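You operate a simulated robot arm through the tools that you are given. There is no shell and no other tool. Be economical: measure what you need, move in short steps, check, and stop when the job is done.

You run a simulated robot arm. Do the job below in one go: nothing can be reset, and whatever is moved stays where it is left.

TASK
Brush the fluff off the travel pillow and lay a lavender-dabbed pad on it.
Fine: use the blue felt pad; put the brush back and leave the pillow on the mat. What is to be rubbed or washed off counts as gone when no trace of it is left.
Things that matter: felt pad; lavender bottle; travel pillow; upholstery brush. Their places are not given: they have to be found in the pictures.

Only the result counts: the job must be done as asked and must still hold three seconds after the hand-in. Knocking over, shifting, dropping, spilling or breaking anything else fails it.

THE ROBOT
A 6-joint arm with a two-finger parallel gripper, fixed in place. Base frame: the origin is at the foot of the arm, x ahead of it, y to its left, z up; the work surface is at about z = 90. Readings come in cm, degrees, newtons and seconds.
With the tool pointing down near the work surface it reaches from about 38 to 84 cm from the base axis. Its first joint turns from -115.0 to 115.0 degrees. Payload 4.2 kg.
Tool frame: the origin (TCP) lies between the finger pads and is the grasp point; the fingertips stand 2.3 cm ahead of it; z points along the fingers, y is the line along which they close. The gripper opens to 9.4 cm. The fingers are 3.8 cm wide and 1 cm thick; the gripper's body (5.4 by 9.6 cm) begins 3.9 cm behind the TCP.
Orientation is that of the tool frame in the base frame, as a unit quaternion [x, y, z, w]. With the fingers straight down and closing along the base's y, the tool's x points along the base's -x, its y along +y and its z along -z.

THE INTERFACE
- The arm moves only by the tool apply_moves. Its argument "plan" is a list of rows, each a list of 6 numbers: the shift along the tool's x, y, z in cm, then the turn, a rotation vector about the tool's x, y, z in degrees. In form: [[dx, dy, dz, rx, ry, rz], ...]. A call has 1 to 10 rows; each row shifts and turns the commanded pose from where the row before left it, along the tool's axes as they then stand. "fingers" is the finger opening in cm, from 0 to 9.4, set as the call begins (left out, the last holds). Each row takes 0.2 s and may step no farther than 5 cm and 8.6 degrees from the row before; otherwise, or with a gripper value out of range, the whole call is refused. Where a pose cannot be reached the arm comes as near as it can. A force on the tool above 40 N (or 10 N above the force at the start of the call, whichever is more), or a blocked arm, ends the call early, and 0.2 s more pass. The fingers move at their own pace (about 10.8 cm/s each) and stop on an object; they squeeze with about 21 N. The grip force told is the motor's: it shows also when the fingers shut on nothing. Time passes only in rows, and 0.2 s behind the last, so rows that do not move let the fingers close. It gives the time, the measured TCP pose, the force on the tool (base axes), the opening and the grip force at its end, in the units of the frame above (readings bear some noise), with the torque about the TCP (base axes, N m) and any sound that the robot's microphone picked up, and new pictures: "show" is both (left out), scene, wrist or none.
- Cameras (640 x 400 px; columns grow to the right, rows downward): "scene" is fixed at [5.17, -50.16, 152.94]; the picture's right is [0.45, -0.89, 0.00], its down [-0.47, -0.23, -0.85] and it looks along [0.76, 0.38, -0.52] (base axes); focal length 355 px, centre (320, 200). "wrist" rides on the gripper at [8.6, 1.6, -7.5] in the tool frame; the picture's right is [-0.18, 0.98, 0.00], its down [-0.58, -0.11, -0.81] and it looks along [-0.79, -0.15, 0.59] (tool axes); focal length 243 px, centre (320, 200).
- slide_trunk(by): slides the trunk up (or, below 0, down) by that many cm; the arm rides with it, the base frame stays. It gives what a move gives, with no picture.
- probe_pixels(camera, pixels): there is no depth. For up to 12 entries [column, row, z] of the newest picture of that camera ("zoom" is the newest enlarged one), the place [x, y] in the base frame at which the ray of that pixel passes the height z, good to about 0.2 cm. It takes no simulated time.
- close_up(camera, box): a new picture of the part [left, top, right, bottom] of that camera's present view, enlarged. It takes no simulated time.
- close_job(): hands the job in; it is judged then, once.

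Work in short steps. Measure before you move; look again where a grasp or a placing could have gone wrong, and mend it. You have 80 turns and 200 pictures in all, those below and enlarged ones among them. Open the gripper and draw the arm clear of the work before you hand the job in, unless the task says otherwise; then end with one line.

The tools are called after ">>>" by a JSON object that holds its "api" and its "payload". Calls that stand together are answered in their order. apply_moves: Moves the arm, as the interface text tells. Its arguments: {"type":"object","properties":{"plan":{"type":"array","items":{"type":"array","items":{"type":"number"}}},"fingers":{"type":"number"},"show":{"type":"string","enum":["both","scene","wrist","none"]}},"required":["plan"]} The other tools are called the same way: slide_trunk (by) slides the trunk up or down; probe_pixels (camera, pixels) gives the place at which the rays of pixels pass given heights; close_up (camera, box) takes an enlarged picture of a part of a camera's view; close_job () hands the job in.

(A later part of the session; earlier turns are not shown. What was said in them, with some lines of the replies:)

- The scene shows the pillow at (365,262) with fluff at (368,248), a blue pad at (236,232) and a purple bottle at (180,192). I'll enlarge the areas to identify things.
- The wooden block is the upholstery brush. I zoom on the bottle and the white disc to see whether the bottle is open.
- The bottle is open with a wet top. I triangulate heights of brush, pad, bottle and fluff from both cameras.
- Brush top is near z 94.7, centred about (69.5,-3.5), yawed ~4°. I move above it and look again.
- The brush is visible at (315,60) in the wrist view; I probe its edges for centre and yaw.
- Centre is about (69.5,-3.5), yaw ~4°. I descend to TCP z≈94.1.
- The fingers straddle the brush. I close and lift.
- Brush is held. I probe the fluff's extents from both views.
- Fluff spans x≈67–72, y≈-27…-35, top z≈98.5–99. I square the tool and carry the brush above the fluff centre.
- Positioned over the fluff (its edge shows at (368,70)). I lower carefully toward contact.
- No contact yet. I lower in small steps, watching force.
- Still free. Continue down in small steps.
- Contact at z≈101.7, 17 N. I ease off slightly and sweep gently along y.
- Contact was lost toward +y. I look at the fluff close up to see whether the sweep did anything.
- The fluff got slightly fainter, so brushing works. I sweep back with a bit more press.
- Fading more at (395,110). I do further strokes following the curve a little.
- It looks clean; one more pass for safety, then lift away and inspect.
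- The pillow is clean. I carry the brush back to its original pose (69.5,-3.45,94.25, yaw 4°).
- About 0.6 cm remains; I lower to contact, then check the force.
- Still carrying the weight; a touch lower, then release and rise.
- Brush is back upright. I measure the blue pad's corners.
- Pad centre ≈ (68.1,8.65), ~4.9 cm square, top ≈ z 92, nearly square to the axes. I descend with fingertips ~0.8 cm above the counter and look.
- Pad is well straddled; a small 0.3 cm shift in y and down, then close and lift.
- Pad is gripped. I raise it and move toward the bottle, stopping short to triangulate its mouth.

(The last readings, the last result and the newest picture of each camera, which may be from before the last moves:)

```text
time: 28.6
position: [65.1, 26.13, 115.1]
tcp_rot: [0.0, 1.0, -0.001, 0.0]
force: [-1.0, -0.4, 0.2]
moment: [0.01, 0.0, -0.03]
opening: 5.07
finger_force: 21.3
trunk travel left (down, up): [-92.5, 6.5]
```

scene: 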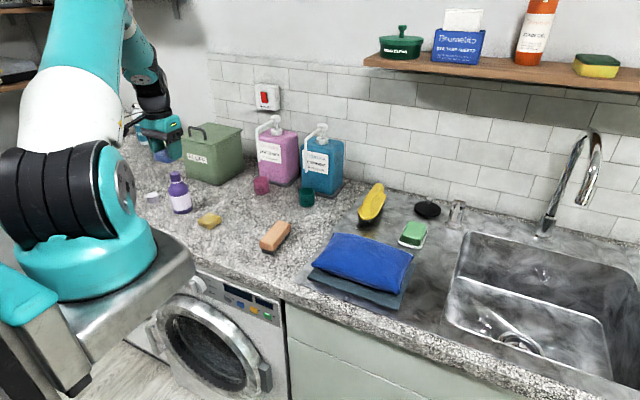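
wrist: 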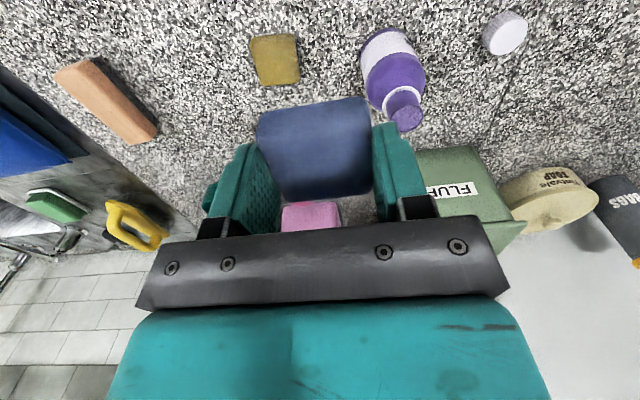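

The mouth is near (406,118) in the wrist view. I triangulate with the scene view.

>>> {"api": "close_up", "payload": {"camera": "wrist", "box": [350, 15, 446, 145]}}

>>> {"api": "probe_pixels", "payload": {"camera": "wrist", "pixels": [[406, 118, 101], [406, 118, 103], [406, 118, 105]]}}

>>> {"api": "probe_pixels", "payload": {"camera": "scene", "pixels": [[174.8, 173, 101], [174.8, 173, 102], [174.8, 173, 103], [174.8, 173, 104]]}}

```text
3.08 times, centred on (398, 80) of wrist
```

zoom: 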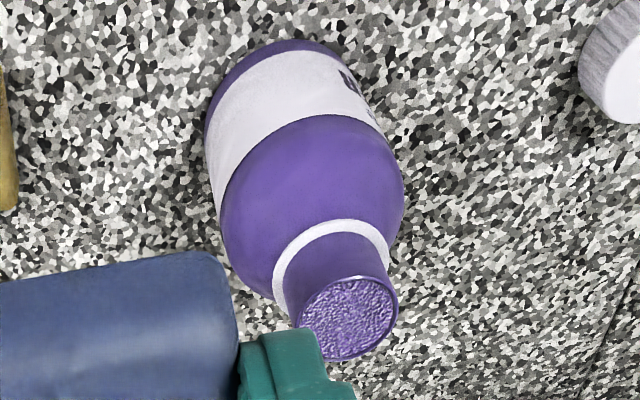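

```text
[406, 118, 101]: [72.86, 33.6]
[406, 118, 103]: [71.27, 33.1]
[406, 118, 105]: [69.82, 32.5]
```

```text
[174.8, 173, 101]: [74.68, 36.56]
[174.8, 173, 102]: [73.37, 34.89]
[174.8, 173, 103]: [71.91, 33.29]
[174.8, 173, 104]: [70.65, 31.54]
```

Mouth ≈ (71.35,33.0), z ≈ 103.2. I move the pad above it and check.

>>> {"api": "apply_moves", "payload": {"plan": [[-3.1, 3.5, 0, 0, 0, 0], [-3.1, 3.4, 0, 0, 0, 0], [0, 0, 3, 0, 0, 0], [0, 0, 3, 0, 0, 0], [0, 0, 0, 0, 0, 0]]}}

>>> {"api": "close_up", "payload": {"camera": "scene", "box": [130, 140, 226, 220]}}

```text
time: 29.8
position: [71.44, 32.88, 109.14]
tcp_rot: [0.0, 1.0, -0.001, 0.0]
force: [-0.6, -0.7, -0.1]
moment: [-0.01, 0.03, 0.03]
opening: 5.04
finger_force: 20.9
trunk travel left (down, up): [-92.5, 6.5]
```

scene: 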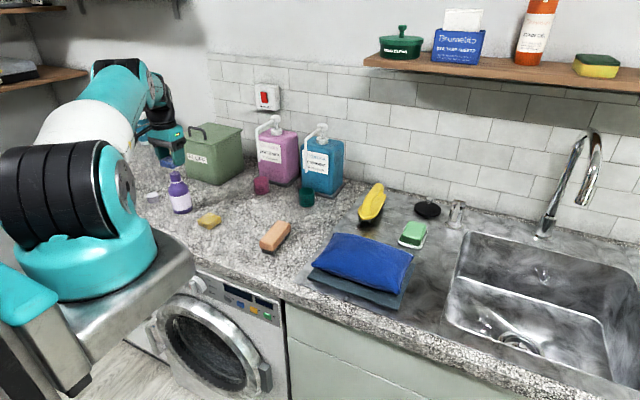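
wrist: 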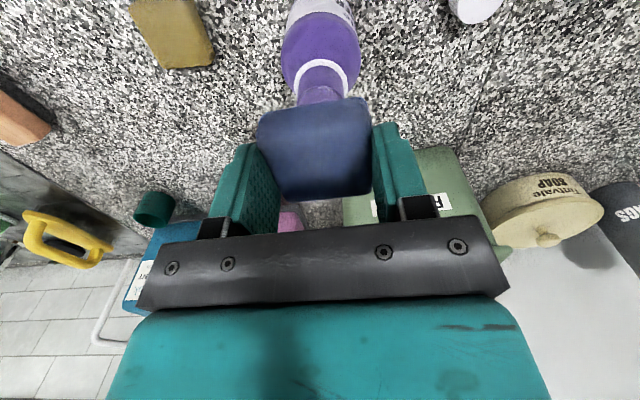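

```text
5.00 times, centred on (178, 180) of scene
```

zoom: 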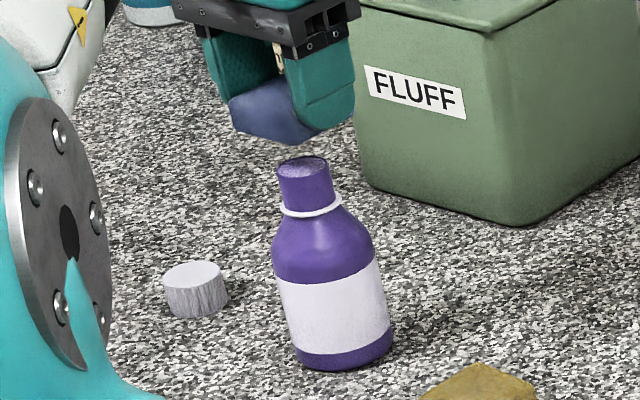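

The pad is directly above the mouth. I lower towards contact in small steps.

>>> {"api": "apply_moves", "payload": {"plan": [[0, 0, 1.5, 0, 0, 0], [0, 0, 0.8, 0, 0, 0], [0, 0, 0, 0, 0, 0]], "show": "none"}}

>>> {"api": "apply_moves", "payload": {"plan": [[0, 0, 0.3, 0, 0, 0], [0, 0, 0, 0, 0, 0]], "show": "none"}}

>>> {"api": "apply_moves", "payload": {"plan": [[0, 0, 0.2, 0, 0, 0], [0, 0, 0, 0, 0, 0]], "show": "none"}}

>>> {"api": "close_up", "payload": {"camera": "scene", "box": [130, 140, 226, 220]}}

```text
time: 30.6
position: [71.4, 33.12, 106.61]
tcp_rot: [0.0, 1.0, 0.0, 0.001]
force: [-0.1, -0.3, -0.6]
moment: [-0.03, 0.01, -0.02]
opening: 5.03
finger_force: 21.5
trunk travel left (down, up): [-92.5, 6.5]
```

```text
time: 31.2
position: [71.4, 32.92, 106.38]
tcp_rot: [0.001, 1.0, -0.001, -0.001]
force: [0.3, 0.0, 0.5]
moment: [0.02, -0.02, 0.05]
opening: 5.09
finger_force: 21.1
trunk travel left (down, up): [-92.5, 6.5]
```

```text
time: 31.8
position: [71.36, 32.98, 106.27]
tcp_rot: [0.0, 1.0, 0.0, 0.0]
force: [0.1, -1.0, 5.1]
moment: [0.0, 0.02, -0.01]
opening: 5.05
finger_force: 20.5
trunk travel left (down, up): [-92.5, 6.5]
```

```text
5.00 times, centred on (178, 180) of scene
```

zoom: 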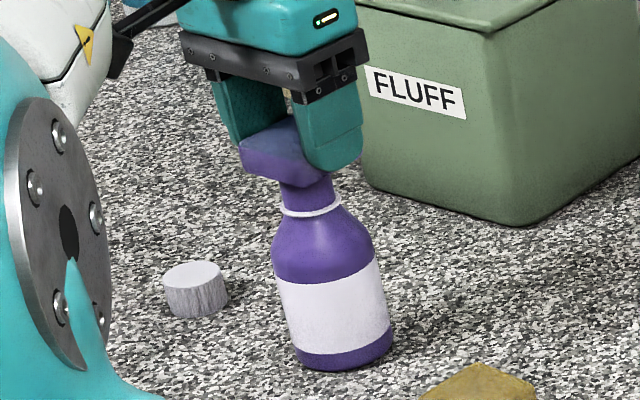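

Contact at 5 N and the pad has turned purple. I lift straight up and check the bottle.

>>> {"api": "apply_moves", "payload": {"plan": [[0, 0, 0, 0, 0, 0], [0, 0, -2, 0, 0, 0], [0, 0, -4, 0, 0, 0], [0, 0, -4, 0, 0, 0], [0, 0, 0, 0, 0, 0]], "show": "none"}}

>>> {"api": "close_up", "payload": {"camera": "scene", "box": [120, 120, 232, 220]}}

```text
time: 33.0
position: [71.28, 33.12, 116.09]
tcp_rot: [0.0, 1.0, 0.0, -0.001]
force: [0.0, 0.9, -0.9]
moment: [0.0, -0.01, 0.03]
opening: 5.05
finger_force: 21.0
trunk travel left (down, up): [-92.5, 6.5]
```

```text
4.00 times, centred on (176, 170) of scene
```

zoom: 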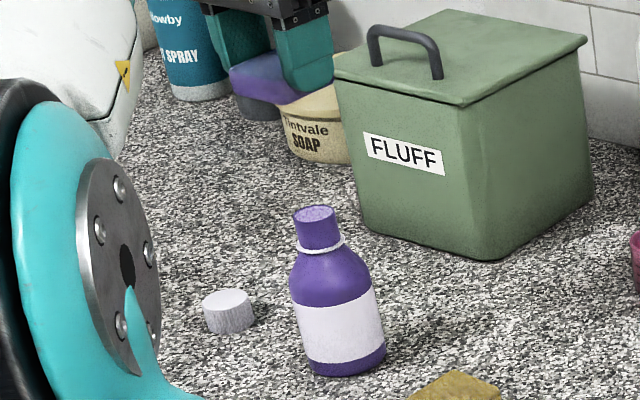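

Bottle stands unmoved. I carry the pad over to the pillow.

>>> {"api": "apply_moves", "payload": {"plan": [[0.9, -4.85, 0, 0, 0, 0], [0.9, -4.85, 0, 0, 0, 0], [0, -4.85, 0, 0, 0, 0], [0, -4.85, 0, 0, 0, 0], [0, -4.85, 0, 0, 0, 0], [0, -4.85, 0, 0, 0, 0], [0, -4.85, 0, 0, 0, 0], [0, -4.85, 0, 0, 0, 0], [0, -4.85, 0, 0, 0, 0]], "show": "none"}}

>>> {"api": "apply_moves", "payload": {"plan": [[0, -4.85, 0, 0, 0, 0], [0, -4.85, 0, 0, 0, 0], [0, -4.85, 0, 0, 0, 0], [0, -4.2, 0, 0, 0, 0], [0, 0, 4, 0, 0, 0], [0, 0, 3.5, 0, 0, 0], [0, 0, 0, 0, 0, 0]]}}

>>> {"api": "close_up", "payload": {"camera": "scene", "box": [310, 205, 420, 300]}}

```text
time: 35.0
position: [69.73, -10.74, 116.1]
tcp_rot: [0.0, 1.0, 0.0, 0.0]
force: [0.1, 0.6, -0.6]
moment: [-0.03, 0.02, 0.02]
opening: 5.03
finger_force: 20.8
trunk travel left (down, up): [-92.5, 6.5]
```

```text
time: 36.6
position: [69.52, -29.47, 108.72]
tcp_rot: [0.0, 1.0, -0.001, 0.0]
force: [1.1, 0.5, -0.5]
moment: [0.05, -0.03, -0.01]
opening: 5.04
finger_force: 21.3
trunk travel left (down, up): [-92.5, 6.5]
```

scene: 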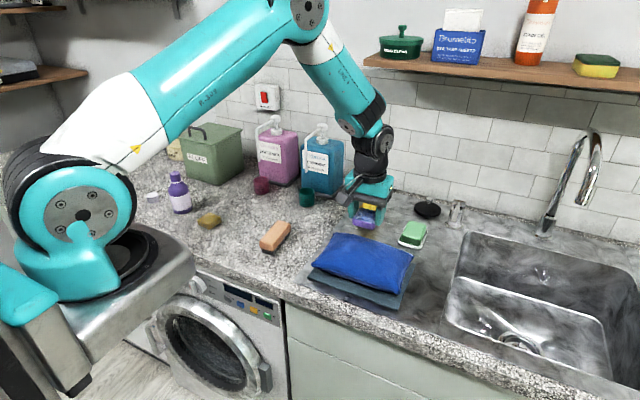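
wrist: 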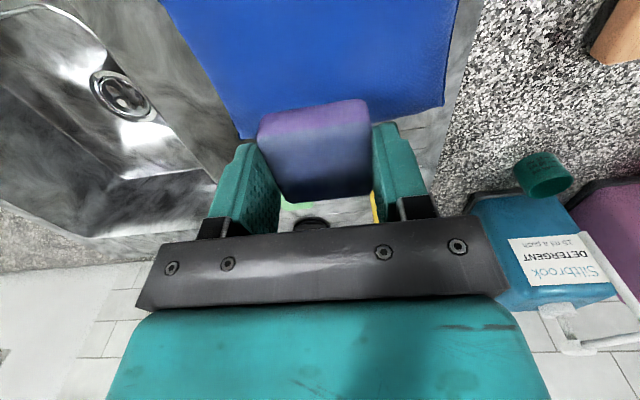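

```text
4.21 times, centred on (365, 252) of scene
```

zoom: 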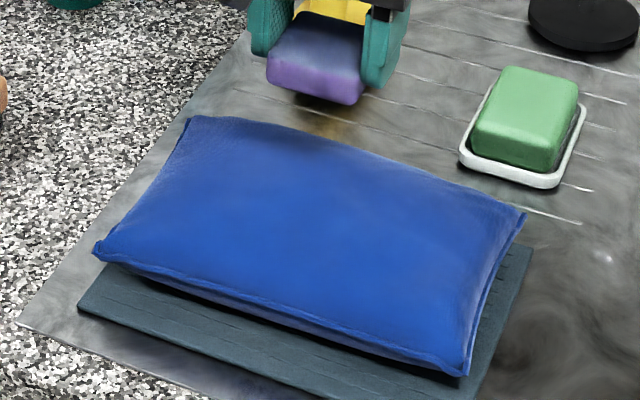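

Pillow crest is ~z 97.5, so contact is expected at TCP ≈ 100.5. I lower accordingly.

>>> {"api": "apply_moves", "payload": {"plan": [[0, 0, 4, 0, 0, 0], [0, 0, 2.5, 0, 0, 0], [0, 0, 1, 0, 0, 0], [0, 0, 0, 0, 0, 0]], "show": "none"}}

>>> {"api": "apply_moves", "payload": {"plan": [[0, 0, 0.3, 0, 0, 0], [0, 0, 0, 0, 0, 0]], "show": "none"}}

>>> {"api": "apply_moves", "payload": {"plan": [[0, 0, 0.2, 0, 0, 0], [0, 0, 0, 0, 0, 0]]}}

>>> {"api": "close_up", "payload": {"camera": "scene", "box": [310, 205, 420, 300]}}

```text
time: 37.6
position: [69.54, -29.6, 101.21]
tcp_rot: [0.0, 1.0, -0.001, 0.001]
force: [-0.6, -0.7, -1.1]
moment: [0.02, 0.0, -0.02]
opening: 5.05
finger_force: 21.2
trunk travel left (down, up): [-92.5, 6.5]
```

```text
time: 38.2
position: [69.53, -29.49, 101.07]
tcp_rot: [0.0, 1.0, 0.0, 0.0]
force: [0.0, 0.2, 0.2]
moment: [-0.06, 0.02, 0.01]
opening: 5.04
finger_force: 20.8
trunk travel left (down, up): [-92.5, 6.5]
```

```text
time: 38.8
position: [69.53, -29.53, 100.87]
tcp_rot: [0.0, 1.0, -0.002, 0.0]
force: [-0.5, 0.4, -0.6]
moment: [-0.02, 0.02, 0.01]
opening: 5.06
finger_force: 21.0
trunk travel left (down, up): [-92.5, 6.5]
```

scene: 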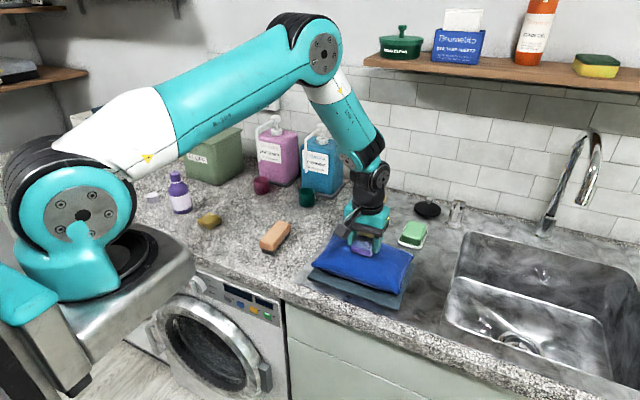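
wrist: 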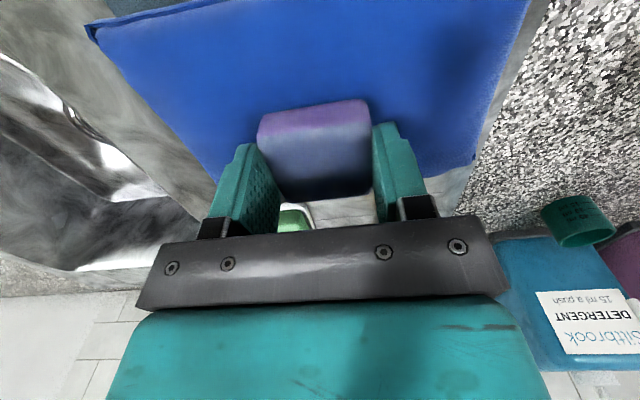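

```text
4.21 times, centred on (365, 252) of scene
```

zoom: 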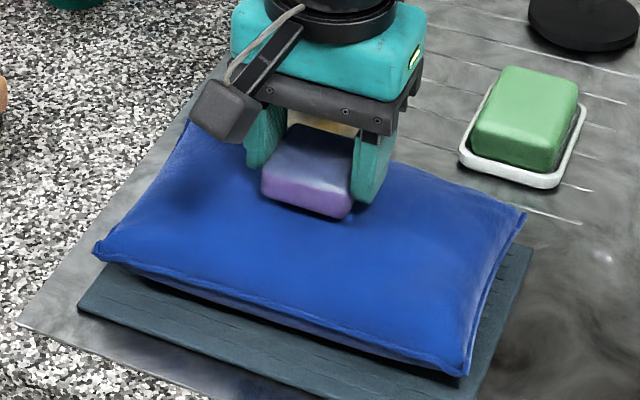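

Just above the pillow. I lower in small steps until contact.

>>> {"api": "apply_moves", "payload": {"plan": [[0, 0, 0.2, 0, 0, 0], [0, 0, 0, 0, 0, 0]], "show": "none"}}

>>> {"api": "apply_moves", "payload": {"plan": [[0, 0, 0.2, 0, 0, 0], [0, 0, 0, 0, 0, 0]], "show": "none"}}

```text
time: 39.4
position: [69.56, -29.41, 100.61]
tcp_rot: [0.0, 1.0, 0.0, 0.0]
force: [0.4, -0.3, 0.7]
moment: [-0.01, 0.01, -0.05]
opening: 5.05
finger_force: 20.9
trunk travel left (down, up): [-92.5, 6.5]
```

```text
time: 40.0
position: [69.55, -29.52, 100.52]
tcp_rot: [0.0, 1.0, -0.001, 0.0]
force: [-0.4, -0.3, 11.6]
moment: [0.03, -0.14, 0.01]
opening: 5.06
finger_force: 20.8
trunk travel left (down, up): [-92.5, 6.5]
```

Contact (11.6 N). I ease up 0.15 cm, open, and rise clear.

>>> {"api": "apply_moves", "payload": {"plan": [[0, 0, -0.12, 0, 0, 0], [0, 0, 0, 0, 0, 0]], "show": "none"}}

>>> {"api": "apply_moves", "payload": {"plan": [[0, 0, 0, 0, 0, 0], [0, 0, 0, 0, 0, 0], [0, 0, -3, 0, 0, 0], [0, 0, -4, 0, 0, 0], [0, 0, -4, 0, 0, 0], [3, 0, -4, 0, 0, 0], [4, 0, -2, 0, 0, 0], [0, 0, 0, 0, 0, 0]], "fingers": 8}}

>>> {"api": "close_up", "payload": {"camera": "scene", "box": [310, 205, 420, 300]}}

```text
time: 40.6
position: [69.54, -29.41, 100.56]
tcp_rot: [0.0, 1.0, 0.0, -0.001]
force: [1.2, -1.4, 7.0]
moment: [-0.02, -0.12, 0.0]
opening: 5.06
finger_force: 20.6
trunk travel left (down, up): [-92.5, 6.5]
```

```text
time: 42.4
position: [62.52, -29.38, 117.69]
tcp_rot: [-0.001, 1.0, -0.001, 0.0]
force: [-0.5, 0.0, 0.1]
moment: [0.01, -0.02, 0.0]
opening: 8.01
finger_force: 0.0
trunk travel left (down, up): [-92.5, 6.5]
```

scene: 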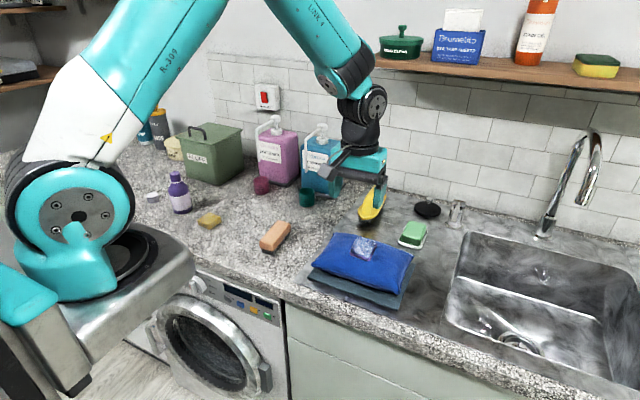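
wrist: 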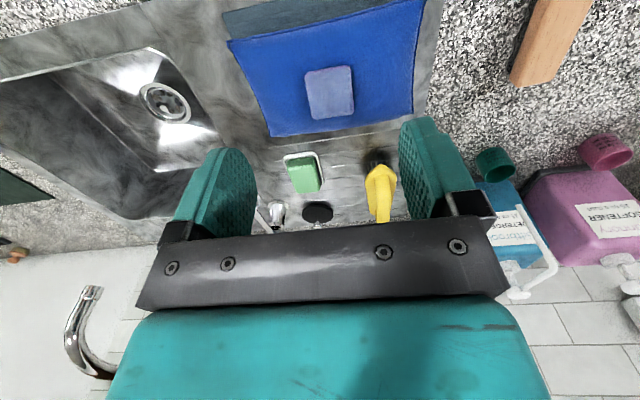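

```text
4.21 times, centred on (365, 252) of scene
```

zoom: 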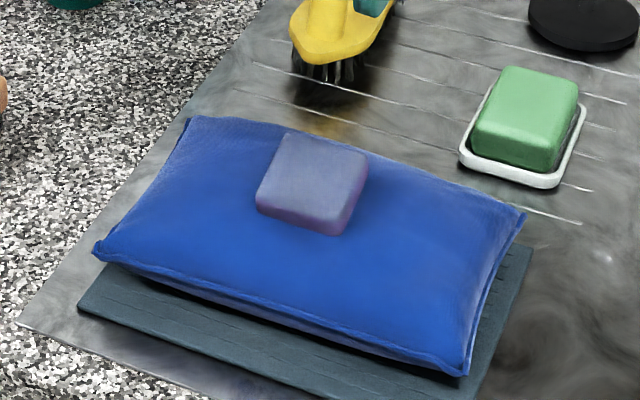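

The pad rests on the clean pillow, which is still on the mat. The brush and bottle are in place and the arm is clear, so I hand in.

>>> {"api": "close_job", "payload": {}}

```text
The job is handed in.
```

The fluff is brushed off the travel pillow with no trace left, the lavender-dabbed blue pad lies on it, the brush is back in its place, and the pillow is still on the mat.
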